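You operate a simulated robot arm through the tools that you are given. There is no shell and no other tool. Be economical: measure what you need, move in short steps, check, and stop when the job is done.

You are at the controls of a simulated robot arm. One attempt, no reset.

## Task
Put the cover on the fan box and tighten both screws with the click driver that its label names.
Fine: till it clicks; the driver goes back on its peg.
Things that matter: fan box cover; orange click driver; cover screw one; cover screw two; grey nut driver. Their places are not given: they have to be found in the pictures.

The check looks at the end state, three seconds after you hand in, the way a careful person would. Anything else that was tipped, shoved, dropped, spilled or broken makes it a failure. A push-on lid holds only when it is set on centred and level and pressed home; a screw cap is set on level and turned clockwise until tight.

## Robot
A 7-joint arm with a two-finger parallel gripper, fixed in place. Base frame: the origin is at the foot of the arm, x ahead of it, y to its left, z up; the work surface is at about z = 800. Units: mm, degrees, N and s.
With the tool pointing down near the work surface it reaches from about 300 to 700 mm from the base axis. Its first joint turns from -66.0 to 66.0 degrees. Payload 1.57 kg.
Tool frame: the origin (TCP) lies between the finger pads and is the grasp point; the fingertips stand 30 mm ahead of it; z points along the fingers, y is the line along which they close. The gripper opens to 110 mm. The fingers are 24 mm wide and 12 mm thick; the gripper's body (48 by 112 mm) begins 78 mm behind the TCP.
Orientation is that of the tool frame in the base frame, as [roll, pitch, yaw] about the fixed x, y, z axes, in that order (R = Rz(yaw) Ry(pitch) Rx(roll)). With the fingers straight down and closing along the base's y, the tool's x points along the base's -x, its y along +y and its z along -z.

## Interface
- The arm moves only by the tool step_arm. Its argument "steps" is a list of rows, each an object (a shift or turn left out is 0, a gripper value left out holds the last) with "angular": the turn, a rotation vector about the tool's x, y, z in degrees, a list of three; "dp": the shift along the tool's x, y, z in mm, a list of three; "jaw": the finger opening in mm, from 0 to 110. In form: [{"angular": [ax, ay, az], "dp": [tx, ty, tz], "jaw": jaw}, ...]. A call has 1 to 20 rows; each row is the pose to reach, as a shift and turn from the pose commanded when the call began, along the tool's axes at that moment. A row lasts 0.2 s, in which the tool goes at most 50 mm and 8.6 degrees; a call with a longer step from one row to the next is refused whole, and so is a gripper value outside its range. A pose out of reach is approached as far as the arm can. The call stops where the force on the tool passes 40 N (or 10 N more than at its start, if that is more) or the arm is blocked; 0.2 s more then pass. Each finger travels about 108 mm/s and halts on what it meets, pressing with about 31 N; the grip force reading is that of the motor and also rises with nothing between the fingers. The clock runs only during rows and for 0.2 s after the last one: add rows that repeat a pose to give the fingers time. The reply holds the time, the measured pose of the TCP, the force on the tool along the base axes, the opening and the grip force, in the units named above and with some noise.
- Cameras (640 x 400 px; columns grow to the right, rows downward): "scene" is fixed at [159.6, -388.6, 1417.8]; the picture's right is [0.75, -0.66, 0.00], its down [-0.37, -0.42, -0.83] and it looks along [0.55, 0.62, -0.56] (base axes); focal length 349 px, centre (320, 200). "wrist" rides on the gripper at [-36, 0, -80] in the tool frame; the picture's right is [0.00, -1.00, 0.00], its down [0.97, 0.00, -0.24] and it looks along [0.24, 0.00, 0.97] (tool axes); focal length 218 px, centre (320, 200).
- capture(camera): a new picture of that camera. The clock stands still meanwhile.
- measure_at(camera, pixels): for up to 12 pixels [column, row] of the newest picture of that camera ("zoom" is the newest enlarged one), the place [x, y, z] in the base frame of the surface seen there, good to about 2 mm, but the place of the scene camera against the robot may be out by one fixed shift of up to 25 mm in any direction. The clock stands still meanwhile.
- close_up(camera, box): a new picture of the part [left, top, right, bottom] of that camera's present view, enlarged. The clock stands still meanwhile.
- job_done(): hands the job in; it is judged then, once.

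Go step by step. Measure first, check grasps and placings, and put right what went wrong. The budget is 80 turns and 46 pictures, counting those below and the enlarged ones. Unless the task says otherwise, let go and move clear before handing in, and close with one line.

The tools are called after "Request:" as a command line: name --argument value ..., lists and objects as JSON in quotes. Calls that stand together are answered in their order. step_arm: Moves the arm, as the interface text tells. Its arguments: {"type":"object","properties":{"steps":{"type":"array","items":{"type":"object","properties":{"angular":{"type":"array","items":{"type":"number"}},"dp":{"type":"array","items":{"type":"number"}},"jaw":{"type":"number"}}}}},"required":["steps"]} The other tools are called the same way: capture (camera) takes a picture; measure_at (camera, pixels) gives the place of the surface under pixels of a picture; close_up (camera, box) takes an enlarged picture of a part of a camera's view; job_done () hands the job in.

At the start:

```text
time: 0.0
ee_pos: [438.1, 107.9, 1205.9]
orientation: [-179.9, 0.0, 180.0]
force: [-0.8, 0.1, -0.3]
gripper_width: 110.0
grip_force: 0.1
```

scene: 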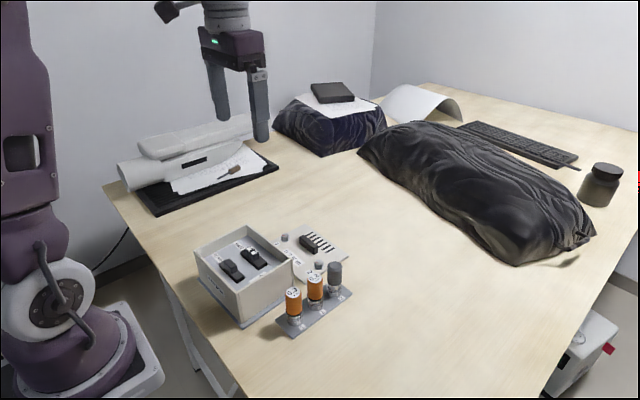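
wrist: 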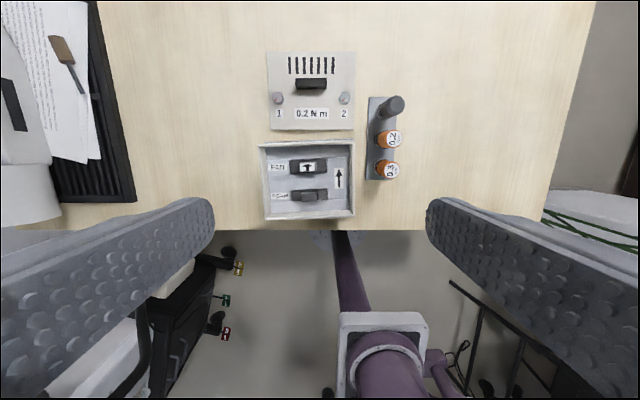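

The wrist picture shows the cover (about 310,90) labelled 0.2 N m, the box (308,180), and a rack with drivers at (390,105), (388,139) and (386,169). I'll enlarge these for detail.

Request:
close_up --camera "wrist" --box '[240, 40, 432, 230]'

Request:
close_up --camera "scene" --box '[180, 210, 370, 345]'

```text
2.11 times, centred on (336, 135) of wrist
```

zoom: 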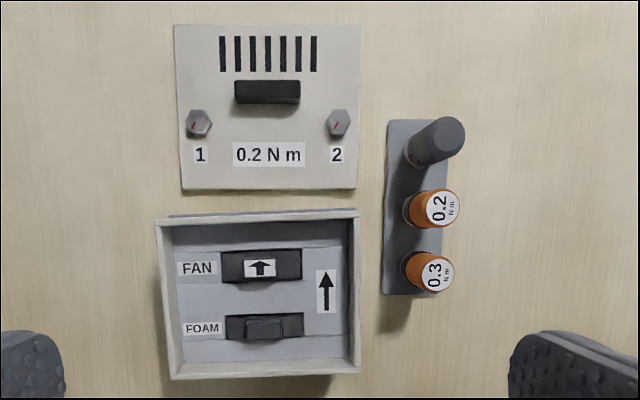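

```text
2.96 times, centred on (275, 278) of scene
```

zoom: 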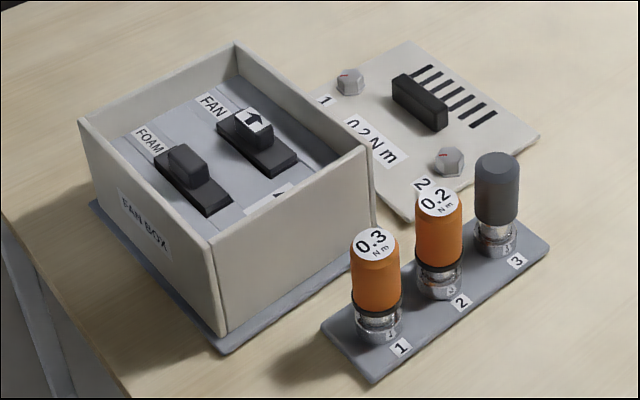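

The needed driver is the 0.2 one, in the middle of the rack. Next I measure the cover corners, handle, screws, box rim and drivers through the wrist view.

Request:
measure_at --camera "wrist" --pixels '[[269, 54], [353, 54], [352, 128], [272, 130], [311, 81], [279, 98], [345.5, 98], [393, 139], [390, 169], [396, 104], [376, 176], [300, 122]]'

Request:
measure_at --camera "wrist" --pixels '[[259, 145], [353, 141], [354, 215], [266, 218], [308, 167], [308, 195], [340, 200], [275, 155], [308, 182], [306, 143], [263, 180], [353, 180]]'

```text
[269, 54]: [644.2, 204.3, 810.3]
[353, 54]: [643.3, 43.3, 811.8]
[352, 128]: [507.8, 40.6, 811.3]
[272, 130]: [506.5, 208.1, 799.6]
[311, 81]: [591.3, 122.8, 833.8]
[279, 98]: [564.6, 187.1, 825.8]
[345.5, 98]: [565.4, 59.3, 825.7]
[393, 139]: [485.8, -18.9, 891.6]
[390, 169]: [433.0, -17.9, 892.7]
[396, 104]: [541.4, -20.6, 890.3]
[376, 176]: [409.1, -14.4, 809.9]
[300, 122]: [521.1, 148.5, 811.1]
```

```text
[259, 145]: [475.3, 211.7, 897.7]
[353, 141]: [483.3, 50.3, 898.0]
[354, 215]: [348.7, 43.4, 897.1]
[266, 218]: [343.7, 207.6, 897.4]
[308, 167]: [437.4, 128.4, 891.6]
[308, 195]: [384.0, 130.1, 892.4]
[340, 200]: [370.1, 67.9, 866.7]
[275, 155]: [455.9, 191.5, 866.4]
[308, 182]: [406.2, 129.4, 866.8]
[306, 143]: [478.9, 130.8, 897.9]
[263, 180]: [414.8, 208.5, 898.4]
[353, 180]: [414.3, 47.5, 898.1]
```

The cover sits flat with its centre near (575,124) and its handle on top. The box rim is at z≈898 and turned a few degrees. I'll move over the cover for a closer look.

Request:
step_arm --steps '[{"dp": [-30, 3, 36]}, {"dp": [-60, 6, 72]}, {"dp": [-90, 9, 108]}, {"dp": [-120, 12, 144]}, {"dp": [-145, 14, 180]}, {"dp": [-162, 16, 206]}, {"dp": [-162, 16, 206]}]'

Request:
capture --camera "wrist"

```text
time: 1.6
ee_pos: [600.0, 124.8, 1000.1]
orientation: [179.9, 0.0, 179.9]
force: [0.3, 0.2, -0.3]
gripper_width: 110.1
grip_force: 0.0
```

```text
41 pictures are left
```

wrist: 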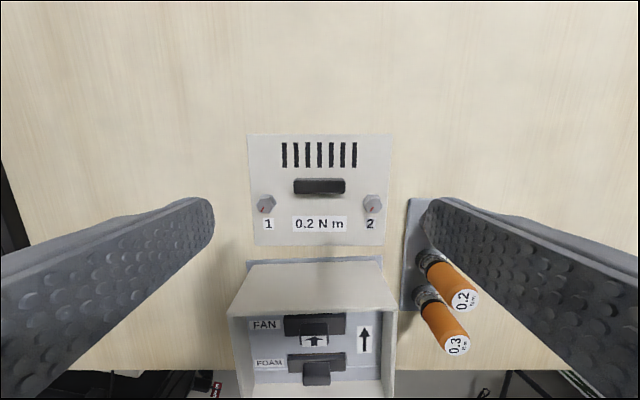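

The cover corners show near (247,134), (390,134), (393,245) and (252,246), with the handle at (319,186). I'll measure these along with the box's visible rim.

Request:
measure_at --camera "wrist" --pixels '[[249, 136], [388, 136], [391, 242], [254, 243], [295, 183], [343, 183], [319, 180], [319, 188], [265, 200], [373, 200], [319, 210], [415, 305]]'

Request:
close_up --camera "wrist" --box '[230, 125, 410, 255]'

```text
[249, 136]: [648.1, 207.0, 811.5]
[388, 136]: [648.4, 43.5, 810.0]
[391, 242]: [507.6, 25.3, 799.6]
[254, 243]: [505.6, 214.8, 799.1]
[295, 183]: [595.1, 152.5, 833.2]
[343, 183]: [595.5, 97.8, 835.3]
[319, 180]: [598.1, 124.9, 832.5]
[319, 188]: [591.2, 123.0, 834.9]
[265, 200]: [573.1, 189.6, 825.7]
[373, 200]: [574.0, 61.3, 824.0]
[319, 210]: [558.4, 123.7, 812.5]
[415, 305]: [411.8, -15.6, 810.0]
```

```text
3.08 times, centred on (320, 190) of wrist
```

zoom: 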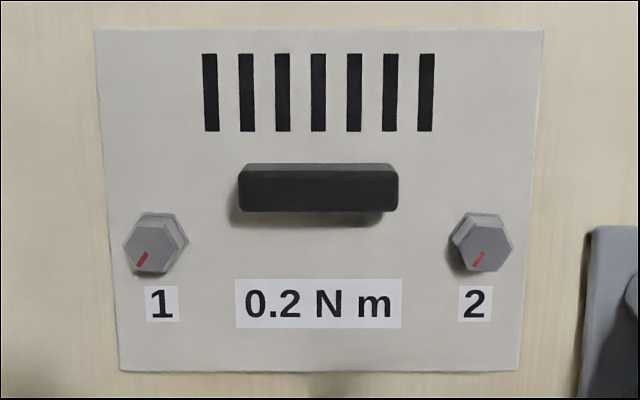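

I need tighter edges on the cover and handle, so I measure in the enlarged picture.

Request:
measure_at --camera "zoom" --pixels '[[98, 32], [539, 33], [517, 367], [122, 366], [108, 200], [528, 200], [319, 31], [319, 368], [243, 192], [395, 192], [319, 173], [319, 209]]'

Request:
measure_at --camera "zoom" --pixels '[[147, 250], [492, 250], [140, 230], [490, 230], [208, 60], [208, 125], [426, 60], [426, 125]]'

```text
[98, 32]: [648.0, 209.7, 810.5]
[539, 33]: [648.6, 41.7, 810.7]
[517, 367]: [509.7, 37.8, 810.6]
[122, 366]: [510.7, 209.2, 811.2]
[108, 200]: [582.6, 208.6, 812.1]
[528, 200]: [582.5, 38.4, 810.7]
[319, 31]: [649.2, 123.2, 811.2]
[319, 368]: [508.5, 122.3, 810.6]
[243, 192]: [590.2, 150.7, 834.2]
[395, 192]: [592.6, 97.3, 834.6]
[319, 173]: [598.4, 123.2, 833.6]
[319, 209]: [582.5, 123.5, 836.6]
```

```text
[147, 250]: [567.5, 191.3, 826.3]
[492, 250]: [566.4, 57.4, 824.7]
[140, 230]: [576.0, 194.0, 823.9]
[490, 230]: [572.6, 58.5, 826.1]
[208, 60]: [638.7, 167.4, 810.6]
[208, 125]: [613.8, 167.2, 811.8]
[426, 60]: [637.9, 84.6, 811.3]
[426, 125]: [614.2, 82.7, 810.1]
```

The cover is about 142 x 172 mm, centred at (579,124) with yaw ≈0, and its handle is at (590,124). Now I'll look at the box from above to get its exact pose.

Request:
step_arm --steps '[{"dp": [30, 0, -40]}, {"dp": [70, 1, -80]}, {"dp": [110, 2, -80]}, {"dp": [145, 3, -80]}, {"dp": [158, 3, -80]}, {"dp": [158, 3, -80]}]'

Request:
close_up --camera "wrist" --box '[220, 120, 420, 260]'

```text
refused: row 2 steps farther than a row can; nothing moved
```

```text
2.86 times, centred on (320, 190) of wrist
```

zoom: 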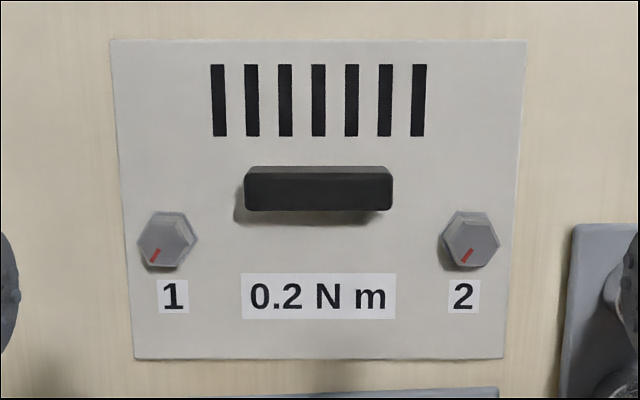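

That move was refused because its second row was too long, so I resend it with smaller rows.

Request:
step_arm --steps '[{"dp": [20, 0, -40]}, {"dp": [50, 1, -75]}, {"dp": [90, 2, -80]}, {"dp": [125, 3, -80]}, {"dp": [158, 3, -80]}, {"dp": [158, 3, -80]}]'

Request:
close_up --camera "wrist" --box '[220, 120, 420, 260]'

```text
time: 3.0
ee_pos: [439.6, 126.8, 1081.4]
orientation: [-179.9, 0.0, -180.0]
force: [0.0, 0.1, 0.5]
gripper_width: 110.1
grip_force: 0.0
```

```text
2.86 times, centred on (320, 190) of wrist
```

zoom: 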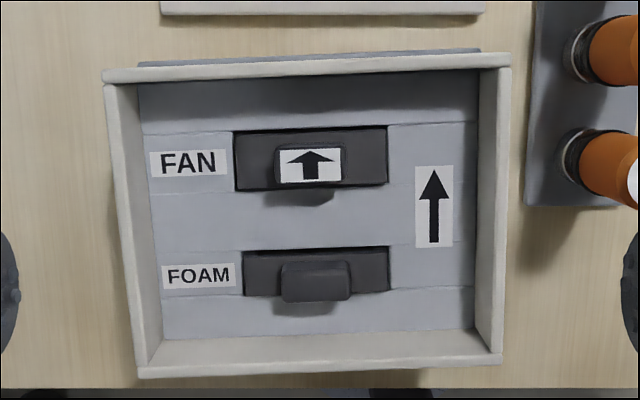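

The box outer rim corners are near (103,70), (512,53), (502,352) and (137,366) in the zoom. I'll measure along the rim edges.

Request:
measure_at --camera "zoom" --pixels '[[107, 73], [508, 57], [499, 358], [141, 372], [310, 63], [320, 366], [122, 220], [504, 210], [130, 300], [113, 130], [501, 300], [507, 120]]'

Request:
measure_at --camera "zoom" --pixels '[[310, 72], [320, 355], [135, 220], [494, 210], [310, 76], [142, 215], [486, 210], [320, 345], [310, 155], [315, 280], [430, 230], [310, 100]]'

```text
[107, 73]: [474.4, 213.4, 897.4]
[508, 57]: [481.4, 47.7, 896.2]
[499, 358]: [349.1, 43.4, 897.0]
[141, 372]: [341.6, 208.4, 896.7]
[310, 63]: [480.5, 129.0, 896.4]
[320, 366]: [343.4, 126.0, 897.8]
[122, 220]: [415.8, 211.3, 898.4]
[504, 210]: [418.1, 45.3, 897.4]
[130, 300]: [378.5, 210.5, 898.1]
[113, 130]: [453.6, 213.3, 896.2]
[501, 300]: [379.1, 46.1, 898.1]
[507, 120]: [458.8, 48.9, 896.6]
```

```text
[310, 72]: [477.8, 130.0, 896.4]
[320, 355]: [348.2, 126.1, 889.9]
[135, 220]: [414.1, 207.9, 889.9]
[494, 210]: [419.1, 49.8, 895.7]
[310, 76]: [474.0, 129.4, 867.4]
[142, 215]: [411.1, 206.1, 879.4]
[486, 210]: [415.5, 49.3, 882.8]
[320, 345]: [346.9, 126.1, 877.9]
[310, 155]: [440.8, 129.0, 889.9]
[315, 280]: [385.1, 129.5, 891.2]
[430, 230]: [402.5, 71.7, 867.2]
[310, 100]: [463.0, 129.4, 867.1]
```

The box centre is at about (411.8,128.3) with yaw ≈+2.3° and its rim at z≈897. Now I'll go over the cover handle with the jaw at 80.

Request:
step_arm --steps '[{"dp": [-40, -0.6, 20], "jaw": 80}, {"dp": [-80, -1.3, 48]}, {"dp": [-120, -2, 76]}, {"dp": [-148, -2.6, 106]}, {"dp": [-148.2, -2.6, 146]}, {"dp": [-148.2, -2.6, 180]}, {"dp": [-148.2, -2.6, 180]}, {"dp": [-148.2, -2.6, 180]}]'

Request:
capture --camera "wrist"

```text
time: 4.8
ee_pos: [589.6, 125.8, 899.5]
orientation: [180.0, 0.0, -180.0]
force: [-0.2, -0.4, 0.3]
gripper_width: 80.3
grip_force: 0.1
```

```text
37 pictures are left
```

wrist: 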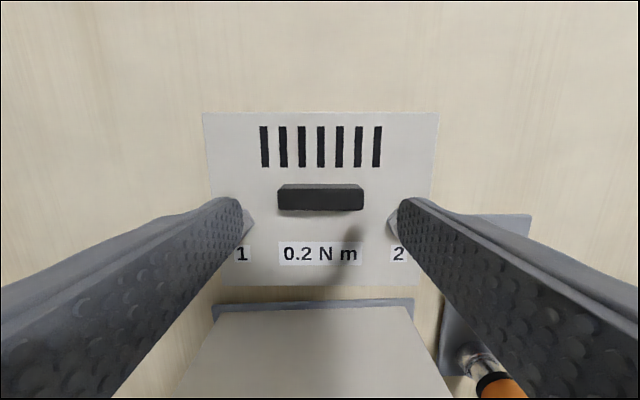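

The handle shows at (321,197), centred between the fingers. I'll remeasure the cover from this closer view.

Request:
measure_at --camera "wrist" --pixels '[[205, 115], [436, 115], [320, 115], [320, 283], [320, 187], [320, 207], [281, 200], [361, 200], [218, 281], [422, 281]]'

```text
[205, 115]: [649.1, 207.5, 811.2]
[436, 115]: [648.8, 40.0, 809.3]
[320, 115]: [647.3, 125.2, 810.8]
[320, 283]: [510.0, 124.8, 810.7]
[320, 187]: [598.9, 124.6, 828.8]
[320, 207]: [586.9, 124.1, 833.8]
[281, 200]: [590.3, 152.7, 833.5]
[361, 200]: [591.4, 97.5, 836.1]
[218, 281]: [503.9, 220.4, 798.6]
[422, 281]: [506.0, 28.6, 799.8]
```

The readings agree: cover centre (579,124.3) and handle x≈590. I'll descend to z≈844 and grip.

Request:
step_arm --steps '[{"dp": [0, -0.4, 20]}, {"dp": [0, -0.4, 40]}, {"dp": [0, -0.4, 55]}, {"dp": [0, -0.4, 55], "jaw": 45}, {"dp": [0, -0.4, 55]}, {"dp": [0, -0.4, 55]}, {"dp": [0, -0.4, 55]}]'

```text
time: 6.4
ee_pos: [589.1, 123.2, 845.1]
orientation: [-180.0, 0.0, 180.0]
force: [0.7, -0.1, -0.3]
gripper_width: 59.5
grip_force: 30.7
```

The jaw stopped at 59.5 with 30.7 N, so it holds the handle. I'll lift straight up 140 mm and check.

Request:
step_arm --steps '[{"dp": [0, 0, -10]}, {"dp": [0, 0, -25]}, {"dp": [0, 0, -50]}, {"dp": [0, 0, -80]}, {"dp": [0, 0, -110]}, {"dp": [0, 0, -140]}, {"dp": [0, 0, -140]}]'

Request:
capture --camera "wrist"

Request:
close_up --camera "scene" --box '[180, 130, 400, 345]'

```text
time: 8.0
ee_pos: [589.6, 125.0, 985.9]
orientation: [180.0, -0.1, -180.0]
force: [1.0, -0.3, -1.8]
gripper_width: 59.5
grip_force: 31.0
```

```text
36 pictures are left
```

wrist: 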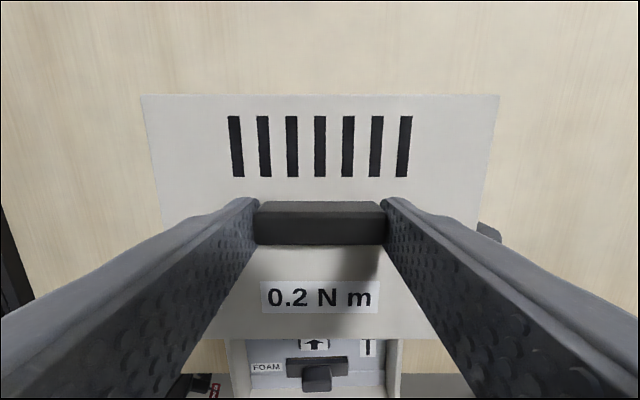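

```text
1.86 times, centred on (290, 238) of scene
```

zoom: 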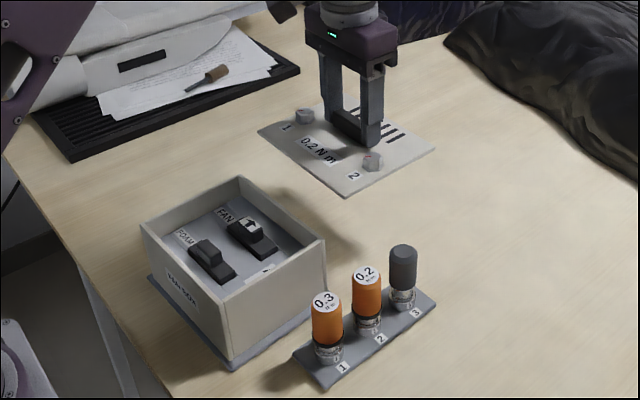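

The cover is held with both screws in it and looks level. I'll measure its pose in the hand.

Request:
measure_at --camera "wrist" --pixels '[[145, 98], [495, 98], [320, 98], [165, 200], [475, 200], [215, 335], [320, 337], [430, 335], [320, 207], [320, 240], [320, 180], [320, 270]]'

```text
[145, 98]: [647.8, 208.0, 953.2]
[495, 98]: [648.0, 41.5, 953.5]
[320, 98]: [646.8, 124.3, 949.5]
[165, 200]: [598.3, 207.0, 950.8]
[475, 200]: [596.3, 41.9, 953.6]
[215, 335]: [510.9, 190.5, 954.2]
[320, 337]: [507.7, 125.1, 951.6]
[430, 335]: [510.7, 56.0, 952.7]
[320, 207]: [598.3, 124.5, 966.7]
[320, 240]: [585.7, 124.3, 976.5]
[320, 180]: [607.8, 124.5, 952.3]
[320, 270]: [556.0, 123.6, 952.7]
```

The cover is level with its top at z≈952, and its centre is 12 mm behind the TCP. I'll carry it over the box and turn it +2.3° to match the box's yaw.

Request:
step_arm --steps '[{"dp": [20, 0.5, 0]}, {"dp": [50, 1, 0]}, {"dp": [85, 2, 0]}, {"dp": [120, 3, 0], "angular": [0, 0, -1.2]}, {"dp": [150, 4, 0], "angular": [0, 0, -2.3]}, {"dp": [166.6, 4.4, 0], "angular": [0, 0, -2.3]}, {"dp": [166.6, 4.4, 0], "angular": [0, 0, -2.3]}, {"dp": [166.6, 4.4, 0], "angular": [0, 0, -2.3]}]'

Request:
capture --camera "wrist"

Request:
close_up --camera "scene" --box '[160, 180, 360, 345]'

```text
time: 9.8
ee_pos: [423.2, 128.4, 985.0]
orientation: [180.0, 0.0, -177.8]
force: [0.8, -0.5, -1.6]
gripper_width: 59.5
grip_force: 30.6
```

```text
34 pictures are left
```

wrist: 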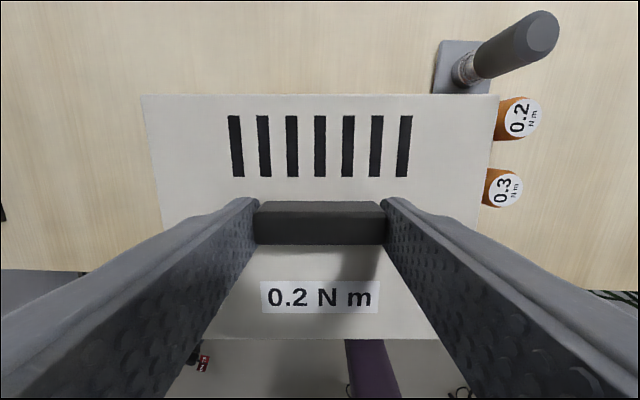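

```text
2.42 times, centred on (260, 262) of scene
```

zoom: 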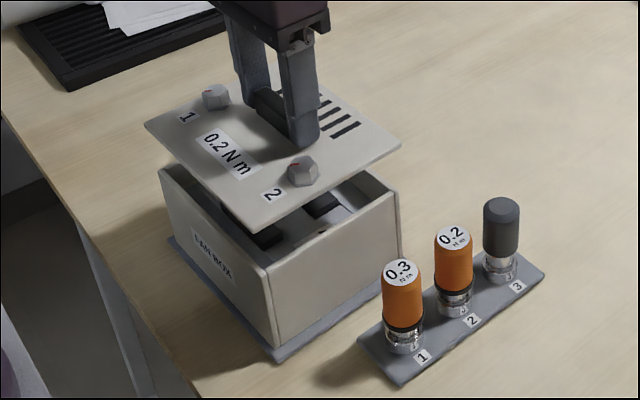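

The cover hangs over the box. I'll measure its position against the target centre (411.7,128.3).

Request:
measure_at --camera "wrist" --pixels '[[145, 98], [495, 98], [320, 97], [163, 190], [477, 190], [215, 336], [320, 337], [430, 336]]'

Request:
measure_at --camera "zoom" --pixels '[[148, 127], [268, 228], [397, 147], [270, 292], [398, 198], [164, 170]]'

```text
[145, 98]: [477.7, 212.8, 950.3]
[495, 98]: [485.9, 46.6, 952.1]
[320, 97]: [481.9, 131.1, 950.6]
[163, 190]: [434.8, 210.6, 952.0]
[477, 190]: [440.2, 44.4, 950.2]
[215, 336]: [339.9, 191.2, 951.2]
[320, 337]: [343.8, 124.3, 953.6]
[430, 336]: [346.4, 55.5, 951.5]
```

```text
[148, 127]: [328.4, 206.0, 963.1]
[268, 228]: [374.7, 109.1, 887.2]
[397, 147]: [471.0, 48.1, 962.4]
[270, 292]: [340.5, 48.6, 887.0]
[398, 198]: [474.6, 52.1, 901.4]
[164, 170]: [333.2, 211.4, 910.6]
```

The cover is about 1 mm low in y and 0.7 mm high in x. I'll correct that, go down 32 mm, and compare the edges with the scene camera.

Request:
step_arm --steps '[{"dp": [0.6, 1, 8]}, {"dp": [0.6, 1, 16]}, {"dp": [0.6, 1, 24]}, {"dp": [0.6, 1, 32]}, {"dp": [0.6, 1, 32]}]'

Request:
close_up --camera "scene" --box '[190, 215, 310, 330]'

```text
time: 11.0
ee_pos: [423.4, 130.8, 952.3]
orientation: [180.0, -0.1, -177.8]
force: [0.7, -0.1, -2.0]
gripper_width: 59.5
grip_force: 30.7
```

```text
3.48 times, centred on (250, 272) of scene
```

zoom: 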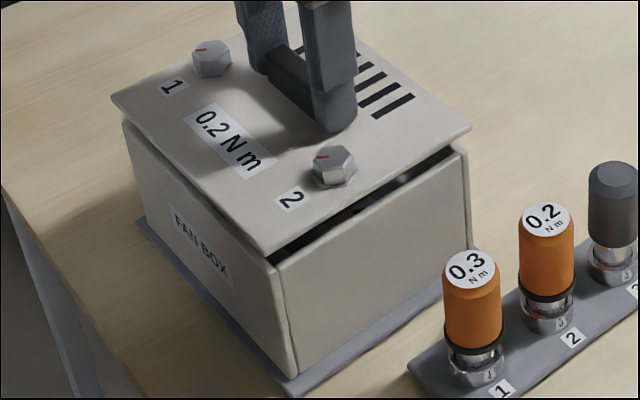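

Edges look a bit offset in this view: cover corners at (111,97), (265,253), (471,128) against box corners at (124,123), (276,263), (467,152). I'll measure both in the same frame.

Request:
measure_at --camera "zoom" --pixels '[[115, 97], [265, 248], [466, 128], [188, 173], [380, 179], [127, 128], [276, 270], [465, 160], [200, 200], [375, 222], [285, 267], [459, 158]]'

Request:
capture --camera "wrist"

```text
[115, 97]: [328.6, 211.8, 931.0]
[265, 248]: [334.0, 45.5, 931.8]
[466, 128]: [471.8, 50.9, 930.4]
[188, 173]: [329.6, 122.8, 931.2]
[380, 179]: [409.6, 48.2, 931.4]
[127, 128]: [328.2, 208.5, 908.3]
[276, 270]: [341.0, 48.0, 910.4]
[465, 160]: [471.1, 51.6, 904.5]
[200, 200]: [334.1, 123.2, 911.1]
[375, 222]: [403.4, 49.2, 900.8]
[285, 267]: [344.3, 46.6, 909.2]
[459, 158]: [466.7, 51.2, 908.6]
```

```text
31 pictures are left
```

wrist: 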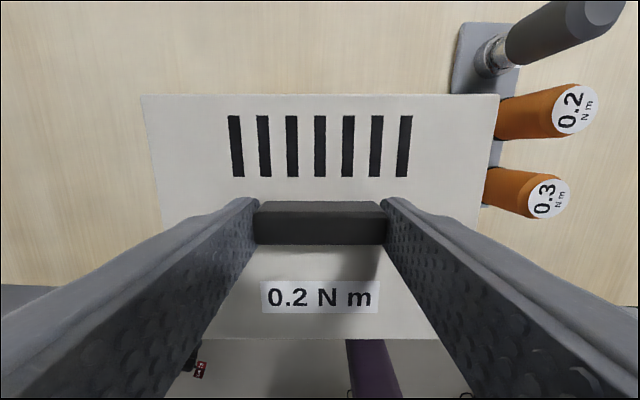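

The estimates differ by a couple of mm, so I'll average several more points on the box faces and the cover edges.

Request:
measure_at --camera "zoom" --pixels '[[150, 170], [165, 190], [185, 195], [215, 225], [240, 255], [260, 280], [300, 300], [340, 280], [380, 260], [420, 230], [450, 210], [330, 310]]'

Request:
measure_at --camera "zoom" --pixels '[[130, 115], [155, 140], [175, 160], [210, 196], [230, 216], [250, 236], [290, 235], [320, 217], [350, 199], [400, 169], [425, 154], [450, 138]]'

```text
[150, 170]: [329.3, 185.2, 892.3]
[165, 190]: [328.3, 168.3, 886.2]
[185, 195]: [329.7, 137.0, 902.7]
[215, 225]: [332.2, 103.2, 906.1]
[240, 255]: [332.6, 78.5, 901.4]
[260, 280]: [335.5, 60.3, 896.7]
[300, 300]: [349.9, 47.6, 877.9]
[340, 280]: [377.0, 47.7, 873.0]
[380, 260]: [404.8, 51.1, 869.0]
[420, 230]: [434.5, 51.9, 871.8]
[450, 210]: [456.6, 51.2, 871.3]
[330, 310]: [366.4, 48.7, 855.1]
```

```text
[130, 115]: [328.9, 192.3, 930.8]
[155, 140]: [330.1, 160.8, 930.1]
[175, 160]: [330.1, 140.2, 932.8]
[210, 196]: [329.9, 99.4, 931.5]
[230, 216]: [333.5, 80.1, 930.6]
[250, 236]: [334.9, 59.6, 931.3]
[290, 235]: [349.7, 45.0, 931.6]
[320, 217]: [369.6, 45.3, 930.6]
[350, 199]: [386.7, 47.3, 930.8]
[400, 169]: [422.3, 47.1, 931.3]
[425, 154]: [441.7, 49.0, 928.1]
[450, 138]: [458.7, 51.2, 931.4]
```

On average the front edge is in line (about 1 mm overhang), while the right overhang is about 3.5 mm. I'll shift +0.9 in y and lower gently until contact.

Request:
step_arm --steps '[{"dp": [0, 0.9, 3]}, {"dp": [0, 0.9, 6]}, {"dp": [0, 0.9, 8]}, {"dp": [0, 0.9, 10]}, {"dp": [0, 0.9, 11]}, {"dp": [0, 0.9, 12]}, {"dp": [0, 0.9, 13]}, {"dp": [0, 0.9, 14]}, {"dp": [0, 0.9, 15]}, {"dp": [0, 0.9, 16]}, {"dp": [0, 0.9, 17]}, {"dp": [0, 0.9, 18]}, {"dp": [0, 0.9, 19]}, {"dp": [0, 0.9, 20]}]'

Request:
close_up --camera "scene" --box '[190, 215, 310, 330]'

```text
time: 14.0
ee_pos: [423.3, 130.4, 934.4]
orientation: [179.9, 0.1, -177.7]
force: [-0.6, 0.6, 8.2]
gripper_width: 59.4
grip_force: 31.0
stopped in row 14: the force on the tool passed its limit (the readings are from after the stop); the commanded pose is now the measured one
```

```text
3.48 times, centred on (250, 272) of scene
```

zoom: 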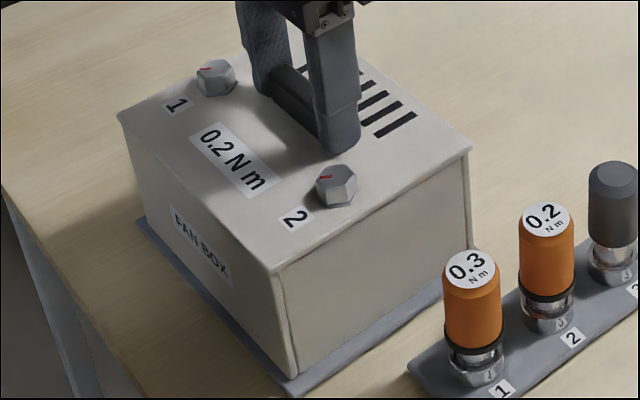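

The cover now sits flush on the box, with its edges along (275,270)-(470,150), and contact came at TCP z≈934. I'll press once more, then open only to 72 to stay clear of the screws, and rise.

Request:
step_arm --steps '[{"dp": [0, 0, 1]}, {"dp": [0, 0, 2]}, {"dp": [0, 0, 3]}, {"dp": [0, 0, 3]}]'

Request:
step_arm --steps '[{"dp": [0, 0, -0.5], "jaw": 72}, {"dp": [0, 0, -0.5], "jaw": 72}, {"dp": [0, 0, -0.5]}, {"dp": [0, 0, -20]}, {"dp": [0, 0, -50]}, {"dp": [-5, 0, -90]}, {"dp": [-10, 0, -130]}, {"dp": [-10, 0, -160]}, {"dp": [-10, 0, -160]}, {"dp": [-10, 0, -160]}]'

Request:
capture --camera "wrist"

```text
time: 14.5
ee_pos: [422.8, 130.3, 932.4]
orientation: [179.9, 0.2, -177.9]
force: [-3.1, 0.0, 6.6]
gripper_width: 59.6
grip_force: 31.0
stopped in row 2: the force on the tool passed its limit (the readings are from after the stop); the commanded pose is now the measured one
```

```text
time: 16.7
ee_pos: [431.0, 130.2, 1092.8]
orientation: [179.9, 0.1, -177.7]
force: [0.7, -0.5, 0.0]
gripper_width: 72.2
grip_force: 0.0
```

```text
29 pictures are left
```

wrist: 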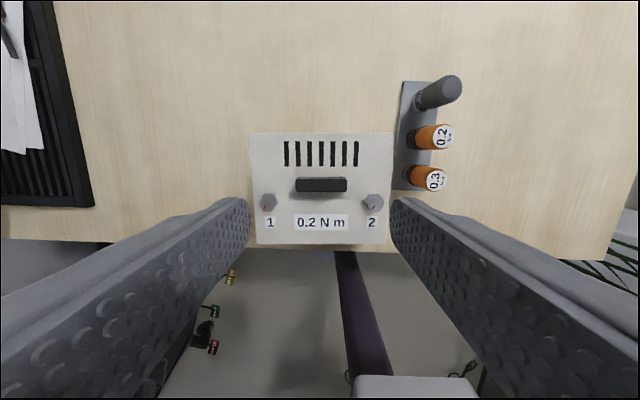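

The cover stayed on the box. Next I enlarge the screws and drivers to measure their axes.

Request:
close_up --camera "wrist" --box '[240, 70, 470, 250]'

```text
2.22 times, centred on (355, 160) of wrist
```

zoom: 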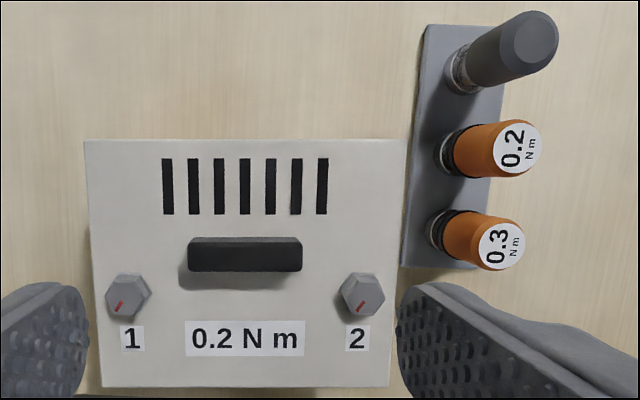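

Screw heads are at (122,298) and (363,297) and the 0.2 driver's cap at (518,147). I measure these with repeats to average.

Request:
measure_at --camera "zoom" --pixels '[[122, 298], [118, 301], [126, 295], [122, 303], [363, 297], [359, 300], [367, 294], [363, 302], [88, 142], [402, 144], [386, 384], [106, 384]]'

Request:
measure_at --camera "zoom" --pixels '[[518, 147], [523, 145], [513, 149], [518, 152], [520, 170], [518, 124], [538, 146], [500, 145], [537, 43], [500, 246], [480, 127], [478, 172]]'

```text
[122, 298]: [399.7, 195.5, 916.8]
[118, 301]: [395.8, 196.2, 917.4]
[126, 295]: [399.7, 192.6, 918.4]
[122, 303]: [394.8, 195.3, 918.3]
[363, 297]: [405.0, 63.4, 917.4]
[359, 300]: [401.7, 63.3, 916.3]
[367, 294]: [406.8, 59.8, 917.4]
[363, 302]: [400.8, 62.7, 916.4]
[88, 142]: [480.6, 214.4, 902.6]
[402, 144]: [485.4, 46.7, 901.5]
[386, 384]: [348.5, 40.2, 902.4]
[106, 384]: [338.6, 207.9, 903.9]
```

```text
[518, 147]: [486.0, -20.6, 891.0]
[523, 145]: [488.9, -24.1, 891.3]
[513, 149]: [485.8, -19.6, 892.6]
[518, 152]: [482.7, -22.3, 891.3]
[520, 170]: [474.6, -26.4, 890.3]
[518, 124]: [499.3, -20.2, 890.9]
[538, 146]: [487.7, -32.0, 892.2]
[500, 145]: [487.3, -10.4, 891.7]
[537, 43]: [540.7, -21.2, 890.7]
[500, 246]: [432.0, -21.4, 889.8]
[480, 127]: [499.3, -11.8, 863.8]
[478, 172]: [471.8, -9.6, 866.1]
```

Screw 1 is at about (398,195), screw 2 at (403.5,62.4) with heads at z≈917, and the 0.2 driver's axis is at about (487,-21) with its top at 891. I'll move above the driver with the jaw at 60 and square up the yaw.

Request:
step_arm --steps '[{"dp": [-10, -30, 0], "jaw": 60}, {"dp": [-20, -65, 0], "angular": [0, 0, 1]}, {"dp": [-30, -100, 10], "angular": [0, 0, 2.2]}, {"dp": [-40, -130, 35], "angular": [0, 0, 2.2]}, {"dp": [-48.3, -153.9, 65], "angular": [0, 0, 2.2]}, {"dp": [-48.3, -153.9, 100], "angular": [0, 0, 2.2]}, {"dp": [-48.3, -153.9, 132], "angular": [0, 0, 2.2]}, {"dp": [-48.3, -153.9, 132], "angular": [0, 0, 2.2]}, {"dp": [-48.3, -153.9, 132], "angular": [0, 0, 2.2]}]'

Request:
capture --camera "wrist"

Request:
close_up --camera "scene" --box '[260, 220, 370, 350]'

```text
time: 18.7
ee_pos: [486.3, -20.5, 960.9]
orientation: [179.9, 0.3, -179.8]
force: [0.4, -0.6, 0.1]
gripper_width: 60.4
grip_force: 0.0
```

```text
27 pictures are left
```

wrist: 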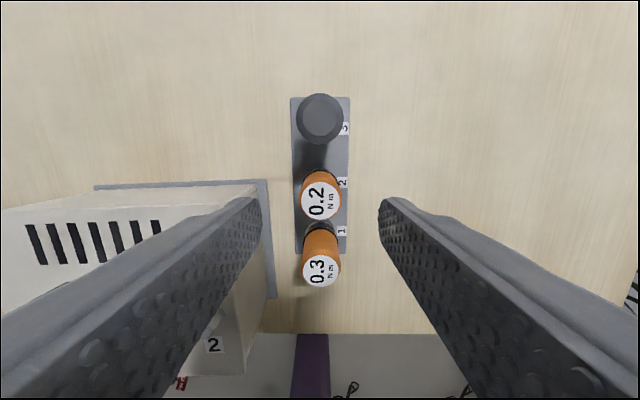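

```text
3.08 times, centred on (315, 285) of scene
```

zoom: 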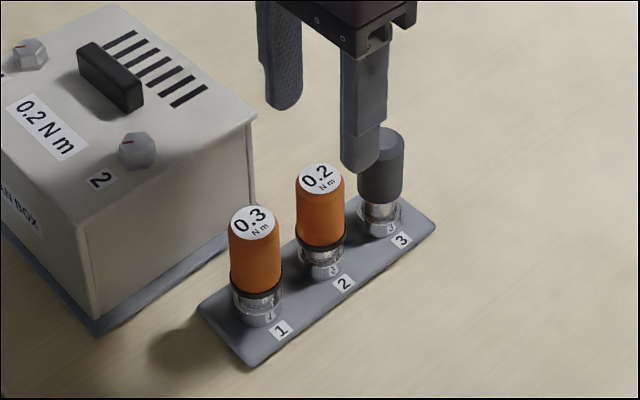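

The driver cap is centred at (320,200) between the fingers. I'll descend 86 mm and grip the orange handle.

Request:
step_arm --steps '[{"dp": [0.5, 0, 30]}, {"dp": [0.5, 0, 60]}, {"dp": [0.5, 0, 80]}, {"dp": [0.5, 0, 87]}, {"dp": [0.5, 0, 87]}, {"dp": [0.5, 0, 87], "jaw": 15}, {"dp": [0.5, 0, 87]}, {"dp": [0.5, 0, 87]}, {"dp": [0.5, 0, 87]}]'

```text
time: 20.7
ee_pos: [487.7, -21.2, 874.3]
orientation: [179.9, 0.2, -179.9]
force: [-0.2, -0.9, -0.3]
gripper_width: 31.0
grip_force: 30.9
```

The jaw stopped at 31 mm with 30.9 N, so it holds the driver. I'll lift 150 mm and check it visually.

Request:
step_arm --steps '[{"dp": [0, 0, -8]}, {"dp": [0, 0, -20]}, {"dp": [0, 0, -45]}, {"dp": [0, 0, -80]}, {"dp": [0, 0, -115]}, {"dp": [0, 0, -150]}, {"dp": [0, 0, -150]}, {"dp": [0, 0, -150]}]'

Request:
close_up --camera "scene" --box '[220, 150, 400, 340]'

```text
time: 22.5
ee_pos: [486.2, -20.7, 1025.0]
orientation: [179.9, 0.2, -179.9]
force: [-0.1, -0.1, -1.4]
gripper_width: 31.0
grip_force: 31.2
```

```text
2.11 times, centred on (310, 245) of scene
```

zoom: 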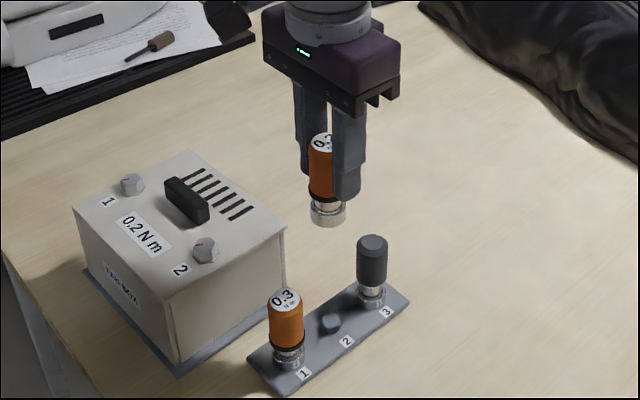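

The driver is held upright and clear, and its hex peg is empty at slot 2. I'll move so screw 2 lies under the wrist camera for an accurate measurement.

Request:
step_arm --steps '[{"dp": [25, 17, 0]}, {"dp": [55, 38, 0]}, {"dp": [85, 58, 0]}, {"dp": [110, 76, 0]}, {"dp": [121.5, 83.6, 7]}, {"dp": [121.5, 83.6, 13.4]}, {"dp": [121.5, 83.6, 13.4]}, {"dp": [121.5, 83.6, 13.4]}]'

Request:
capture --camera "wrist"

```text
time: 24.3
ee_pos: [365.2, 62.1, 1011.5]
orientation: [179.9, 0.2, -179.8]
force: [-0.2, -0.2, -1.4]
gripper_width: 31.0
grip_force: 31.4
```

```text
24 pictures are left
```

wrist: 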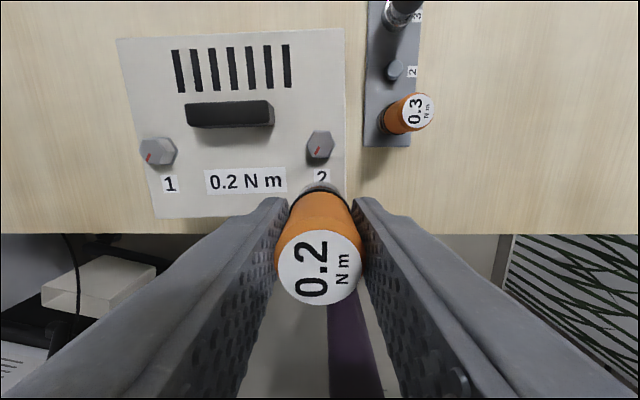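

Screw 2's head is at (321,147) and screw 1's at (158,152). I'll enlarge and measure.

Request:
close_up --camera "wrist" --box '[120, 60, 440, 230]'

Request:
measure_at --camera "wrist" --pixels '[[321, 147], [319, 145], [323, 149], [319, 149], [323, 145], [321, 151], [156, 153], [154, 151], [158, 155], [154, 155], [158, 151], [395, 69]]'

```text
2.00 times, centred on (280, 145) of wrist
```

zoom: 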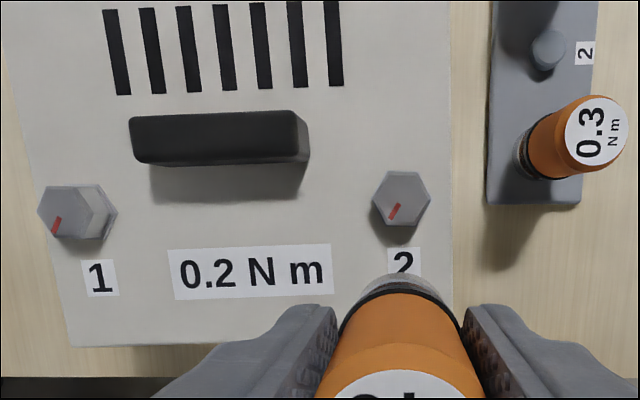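

```text
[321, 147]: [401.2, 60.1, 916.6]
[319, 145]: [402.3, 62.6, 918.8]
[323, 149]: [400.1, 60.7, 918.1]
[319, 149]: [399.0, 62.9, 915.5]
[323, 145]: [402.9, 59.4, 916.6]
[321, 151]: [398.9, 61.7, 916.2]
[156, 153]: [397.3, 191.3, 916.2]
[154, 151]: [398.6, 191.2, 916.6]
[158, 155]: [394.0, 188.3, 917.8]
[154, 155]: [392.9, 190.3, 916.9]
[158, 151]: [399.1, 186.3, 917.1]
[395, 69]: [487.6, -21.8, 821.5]
```

Screw 2's head centre comes out at about (402.4,61.8). I'll bring the driver above it, a few mm over the head, and look from the side.

Request:
step_arm --steps '[{"dp": [-20, -0.6, 0]}, {"dp": [-37.4, -0.6, 0]}, {"dp": [-37.4, -0.6, 12]}, {"dp": [-37.4, -0.6, 22]}, {"dp": [-37.4, -0.6, 22]}, {"dp": [-37.4, -0.6, 22]}]'

Request:
close_up --camera "scene" --box '[215, 200, 305, 290]'

```text
time: 25.7
ee_pos: [402.9, 62.6, 988.1]
orientation: [180.0, 0.3, -179.9]
force: [0.6, 0.4, -0.9]
gripper_width: 31.1
grip_force: 30.7
```

```text
4.44 times, centred on (260, 245) of scene
```

zoom: 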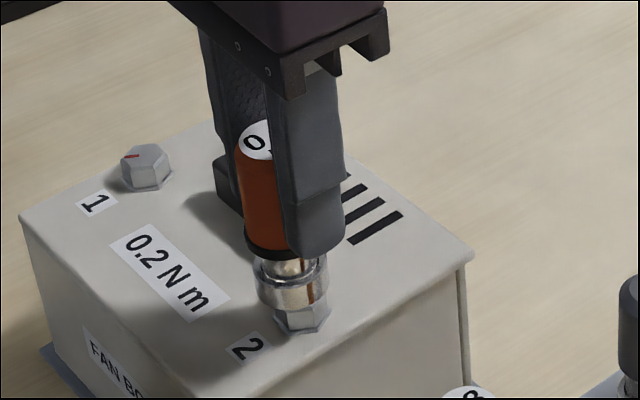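

The socket is lined up left-right with screw 2 ((300) vs (301)). I'll lower slowly until contact and watch how deep it goes.

Request:
step_arm --steps '[{"dp": [0, 0, 2]}, {"dp": [0, 0, 4]}, {"dp": [0, 0, 5]}, {"dp": [0, 0, 6]}, {"dp": [0, 0, 7]}, {"dp": [0, 0, 8]}, {"dp": [0, 0, 9]}, {"dp": [0, 0, 10]}, {"dp": [0, 0, 11]}, {"dp": [0, 0, 12]}, {"dp": [0, 0, 13]}, {"dp": [0, 0, 14]}, {"dp": [0, 0, 15]}, {"dp": [0, 0, 16]}, {"dp": [0, 0, 17]}]'

Request:
close_up --camera "scene" --box '[215, 200, 305, 290]'

```text
time: 27.1
ee_pos: [403.3, 62.2, 981.7]
orientation: [179.8, 0.4, -180.0]
force: [-4.8, -0.2, 14.4]
gripper_width: 31.3
grip_force: 31.0
stopped in row 6: the force on the tool passed its limit (the readings are from after the stop); the commanded pose is now the measured one
```

```text
4.44 times, centred on (260, 245) of scene
```

zoom: 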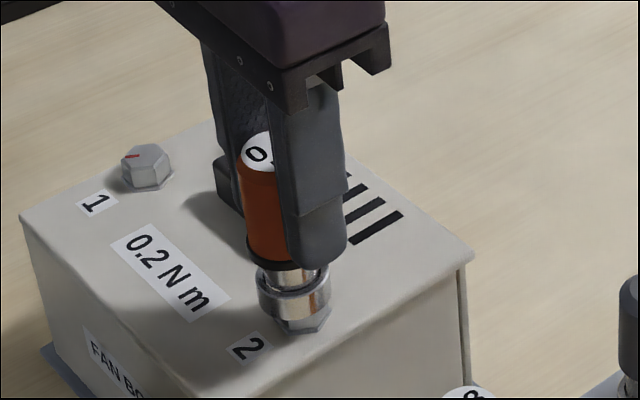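

Contact came at TCP z≈981.7, so the socket is resting on top of the head with the hexes not yet lined up. I'll turn clockwise slowly under light pressure to let it drop on.

Request:
step_arm --steps '[{"dp": [0, 0, 0.3], "angular": [0, 0, 4]}, {"dp": [0, 0, 0.6], "angular": [0, 0, 8]}, {"dp": [0, 0, 0.8], "angular": [0, 0, 12]}, {"dp": [0, 0, 1], "angular": [0, 0, 16]}, {"dp": [0, 0, 1.2], "angular": [0, 0, 20]}, {"dp": [0, 0, 1.4], "angular": [0, 0, 24]}, {"dp": [0, 0, 1.6], "angular": [0, 0, 28]}, {"dp": [0, 0, 1.8], "angular": [0, 0, 32]}, {"dp": [0, 0, 2], "angular": [0, 0, 36]}, {"dp": [0, 0, 2.2], "angular": [0, 0, 40]}, {"dp": [0, 0, 2.4], "angular": [0, 0, 44]}, {"dp": [0, 0, 2.6], "angular": [0, 0, 48]}, {"dp": [0, 0, 2.8], "angular": [0, 0, 52]}, {"dp": [0, 0, 3], "angular": [0, 0, 56]}, {"dp": [0, 0, 3.2], "angular": [0, 0, 60]}]'

```text
time: 28.2
ee_pos: [403.7, 61.5, 983.4]
orientation: [179.6, 0.4, 162.5]
force: [-4.4, -1.9, 16.6]
gripper_width: 31.0
grip_force: 30.5
stopped in row 5: the force on the tool passed its limit (the readings are from after the stop); the commanded pose is now the measured one
```

It stopped again on the force limit, with a sideways force of about -4.4 N in x, so the socket may be off-centre. I'll look closer and measure the socket and screw in the same frame.

Request:
close_up --camera "scene" --box '[245, 245, 285, 285]'

Request:
capture --camera "wrist"

```text
10.00 times, centred on (265, 265) of scene
```

zoom: 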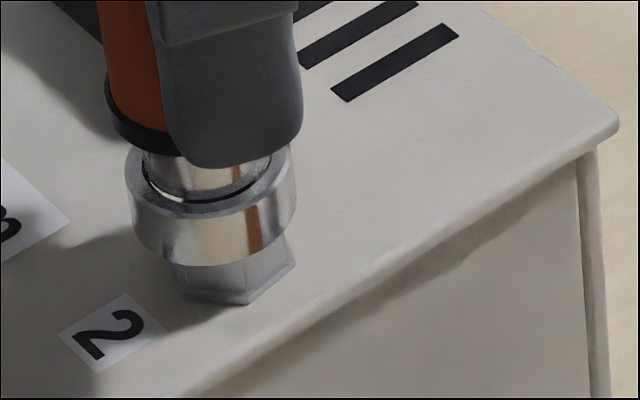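

```text
19 pictures are left
```

wrist: 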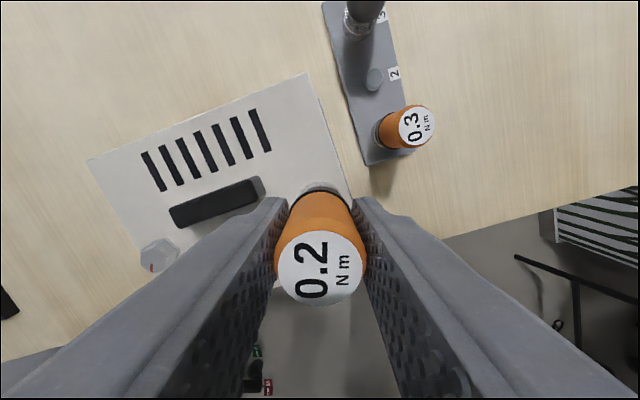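

The socket axis looks about 2.3 mm short in x relative to the screw (base vertices at (180,297), (250,305), (296,262), centre ≈(226,254) against the predicted (217,260)). I'll lift 4 mm, shift, and lower again.

Request:
step_arm --steps '[{"dp": [0, 0, -4]}, {"dp": [-2.3, 0.2, -4]}, {"dp": [-2.3, 0.2, -4]}, {"dp": [-2.3, 0.2, -2]}, {"dp": [-2.3, 0.2, -1]}, {"dp": [-2.3, 0.2, 0]}, {"dp": [-2.3, 0.2, 1]}, {"dp": [-2.3, 0.2, 2]}, {"dp": [-2.3, 0.2, 3]}, {"dp": [-2.3, 0.2, 4]}, {"dp": [-2.3, 0.2, 5]}, {"dp": [-2.3, 0.2, 6]}, {"dp": [-2.3, 0.2, 7]}, {"dp": [-2.3, 0.2, 8]}, {"dp": [-2.3, 0.2, 9]}, {"dp": [-2.3, 0.2, 10]}]'

```text
time: 29.7
ee_pos: [406.1, 62.0, 981.2]
orientation: [179.7, 0.5, 162.5]
force: [-3.7, -0.5, 16.2]
gripper_width: 31.1
grip_force: 31.7
stopped in row 7: the force on the tool passed its limit (the readings are from after the stop); the commanded pose is now the measured one
```

Still on top of the head at 981. I'll now rotate clockwise up to 64° at constant height under the existing 16 N to find the hex.

Request:
step_arm --steps '[{"dp": [0, 0, 0], "angular": [0, 0, 4]}, {"angular": [0, 0, 8]}, {"angular": [0, 0, 12]}, {"angular": [0, 0, 16]}, {"angular": [0, 0, 20]}, {"angular": [0, 0, 24]}, {"angular": [0, 0, 28]}, {"angular": [0, 0, 32]}, {"angular": [0, 0, 36]}, {"angular": [0, 0, 40]}, {"angular": [0, 0, 44]}, {"angular": [0, 0, 48]}, {"angular": [0, 0, 52]}, {"angular": [0, 0, 56]}, {"angular": [0, 0, 60]}]'

```text
time: 32.9
ee_pos: [405.8, 61.0, 982.0]
orientation: [179.5, 0.0, 102.3]
force: [-4.6, -9.8, 29.1]
gripper_width: 31.2
grip_force: 30.6
```

No drop after 60°, and the force grew to 29 N with -9.8 N in y. I'll look at the contact again.

Request:
close_up --camera "scene" --box '[245, 245, 285, 285]'

```text
10.00 times, centred on (265, 265) of scene
```

zoom: 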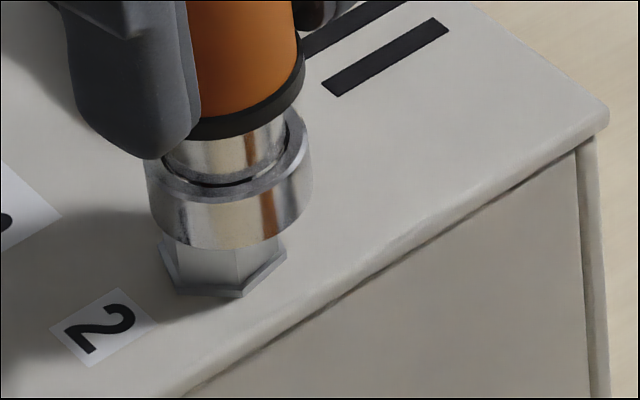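

The cover itself seems to have slid about 2 mm (corner (618,120) → (606,108)). I'll lift the driver off before pushing any more and inspect the cover seating.

Request:
step_arm --steps '[{"dp": [0, 0, -3]}, {"dp": [0, 0, -10]}, {"dp": [0, 0, -25]}, {"dp": [0, 0, -40]}, {"dp": [0, 0, -40]}, {"dp": [0, 0, -40]}]'

Request:
close_up --camera "scene" --box '[190, 215, 310, 330]'

Request:
capture --camera "wrist"

```text
time: 34.3
ee_pos: [406.1, 62.1, 1021.7]
orientation: [179.4, -0.1, 102.4]
force: [0.4, -0.1, -0.5]
gripper_width: 30.9
grip_force: 30.8
```

```text
3.48 times, centred on (250, 272) of scene
```

zoom: 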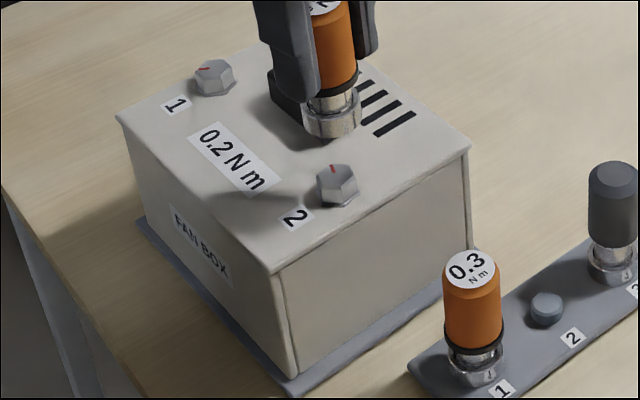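

```text
16 pictures are left
```

wrist: 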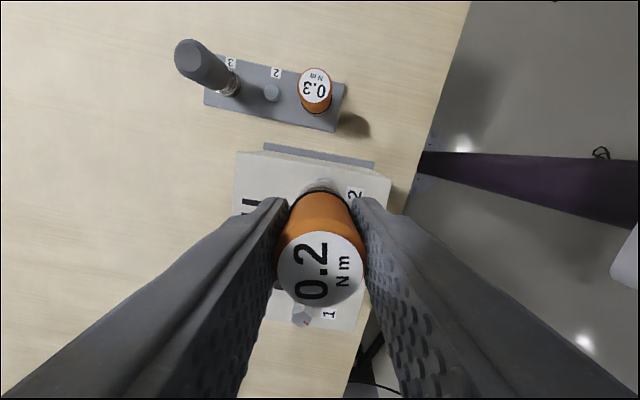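

After lifting, the cover is back in its seated place ((275,270), (470,150)), and screw 2's red mark has turned about 77° clockwise, matching the driver. I'll measure the socket bottom height relative to the screw head.

Request:
measure_at --camera "zoom" --pixels '[[330, 133], [330, 128], [312, 128], [350, 126], [337, 176], [330, 178], [342, 174], [300, 235], [205, 85], [547, 298], [473, 378], [613, 280]]'

Request:
close_up --camera "scene" --box '[255, 230, 295, 270]'

```text
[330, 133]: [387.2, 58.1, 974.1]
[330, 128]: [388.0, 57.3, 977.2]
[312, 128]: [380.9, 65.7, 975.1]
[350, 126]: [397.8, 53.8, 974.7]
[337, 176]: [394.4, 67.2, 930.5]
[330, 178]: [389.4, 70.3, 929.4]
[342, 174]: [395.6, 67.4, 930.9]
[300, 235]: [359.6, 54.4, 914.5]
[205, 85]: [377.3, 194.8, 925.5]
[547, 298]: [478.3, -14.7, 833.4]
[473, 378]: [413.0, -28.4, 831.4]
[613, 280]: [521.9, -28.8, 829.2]
```

```text
10.00 times, centred on (275, 250) of scene
```

zoom: 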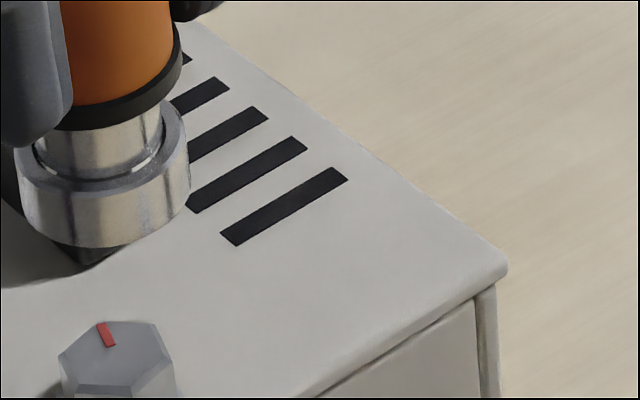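

The socket bottom is only resting on the head (not engaged), so the screw turned with it by friction. I need the relative hex angle, so I'll move aside to see screw 2 and the hex peg together in the wrist view.

Request:
step_arm --steps '[{"dp": [21.8, 11.3, 0]}, {"dp": [21.8, 11.3, 0]}, {"dp": [21.8, 11.3, 0]}]'

Request:
close_up --camera "wrist" --box '[250, 50, 370, 190]'

```text
time: 35.1
ee_pos: [413.6, 86.2, 1021.8]
orientation: [179.5, -0.1, 102.4]
force: [0.0, 0.6, 0.2]
gripper_width: 31.3
grip_force: 30.9
```

```text
2.86 times, centred on (310, 120) of wrist
```

zoom: 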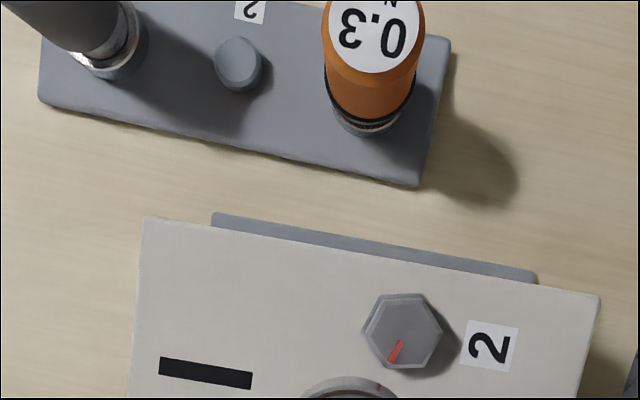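

The peg is round, the screw hex is about 20 mm across flats, and the cap position in the wrist view shows the driver axis sits about 2 mm toward tool +x from the TCP, which explains the misses. I'll first remove the 0.5° tilt, then wind back 120° counter-clockwise to gain turning range.

Request:
step_arm --steps '[{"angular": [-0.11, 0.49, 0]}, {"angular": [-0.11, 0.49, 0]}]'

Request:
step_arm --steps '[{"angular": [0, 0, -8]}, {"angular": [0, 0, -16]}, {"angular": [0, 0, -24]}, {"angular": [0, 0, -32]}, {"angular": [0, 0, -40]}, {"angular": [0, 0, -48]}, {"angular": [0, 0, -56]}, {"angular": [0, 0, -64]}, {"angular": [0, 0, -72]}, {"angular": [0, 0, -80]}, {"angular": [0, 0, -88]}, {"angular": [0, 0, -96]}, {"angular": [0, 0, -104]}, {"angular": [0, 0, -112]}, {"angular": [0, 0, -120]}, {"angular": [0, 0, -120]}]'

```text
time: 35.7
ee_pos: [413.0, 84.8, 1022.3]
orientation: [179.4, -0.5, 102.4]
force: [0.2, 0.4, -1.0]
gripper_width: 31.2
grip_force: 30.9
```

```text
time: 39.1
ee_pos: [413.6, 85.7, 1022.8]
orientation: [179.9, 1.0, -137.4]
force: [0.2, -1.1, -1.2]
gripper_width: 31.4
grip_force: 31.1
```

The roll/pitch readings are relative to the yawed frame, so the remaining tilt is a 1.0° pitch. I'll fix it with a +1° turn about tool y, and shift so the camera is over screw 2.

Request:
step_arm --steps '[{"angular": [0.1, 1.0, 0]}, {"angular": [0.1, 1.0, 0]}, {"angular": [0.1, 1.0, 0]}]'

```text
time: 39.9
ee_pos: [413.4, 86.2, 1020.9]
orientation: [179.9, -0.1, -137.6]
force: [-0.3, -0.9, -1.6]
gripper_width: 31.1
grip_force: 30.9
```

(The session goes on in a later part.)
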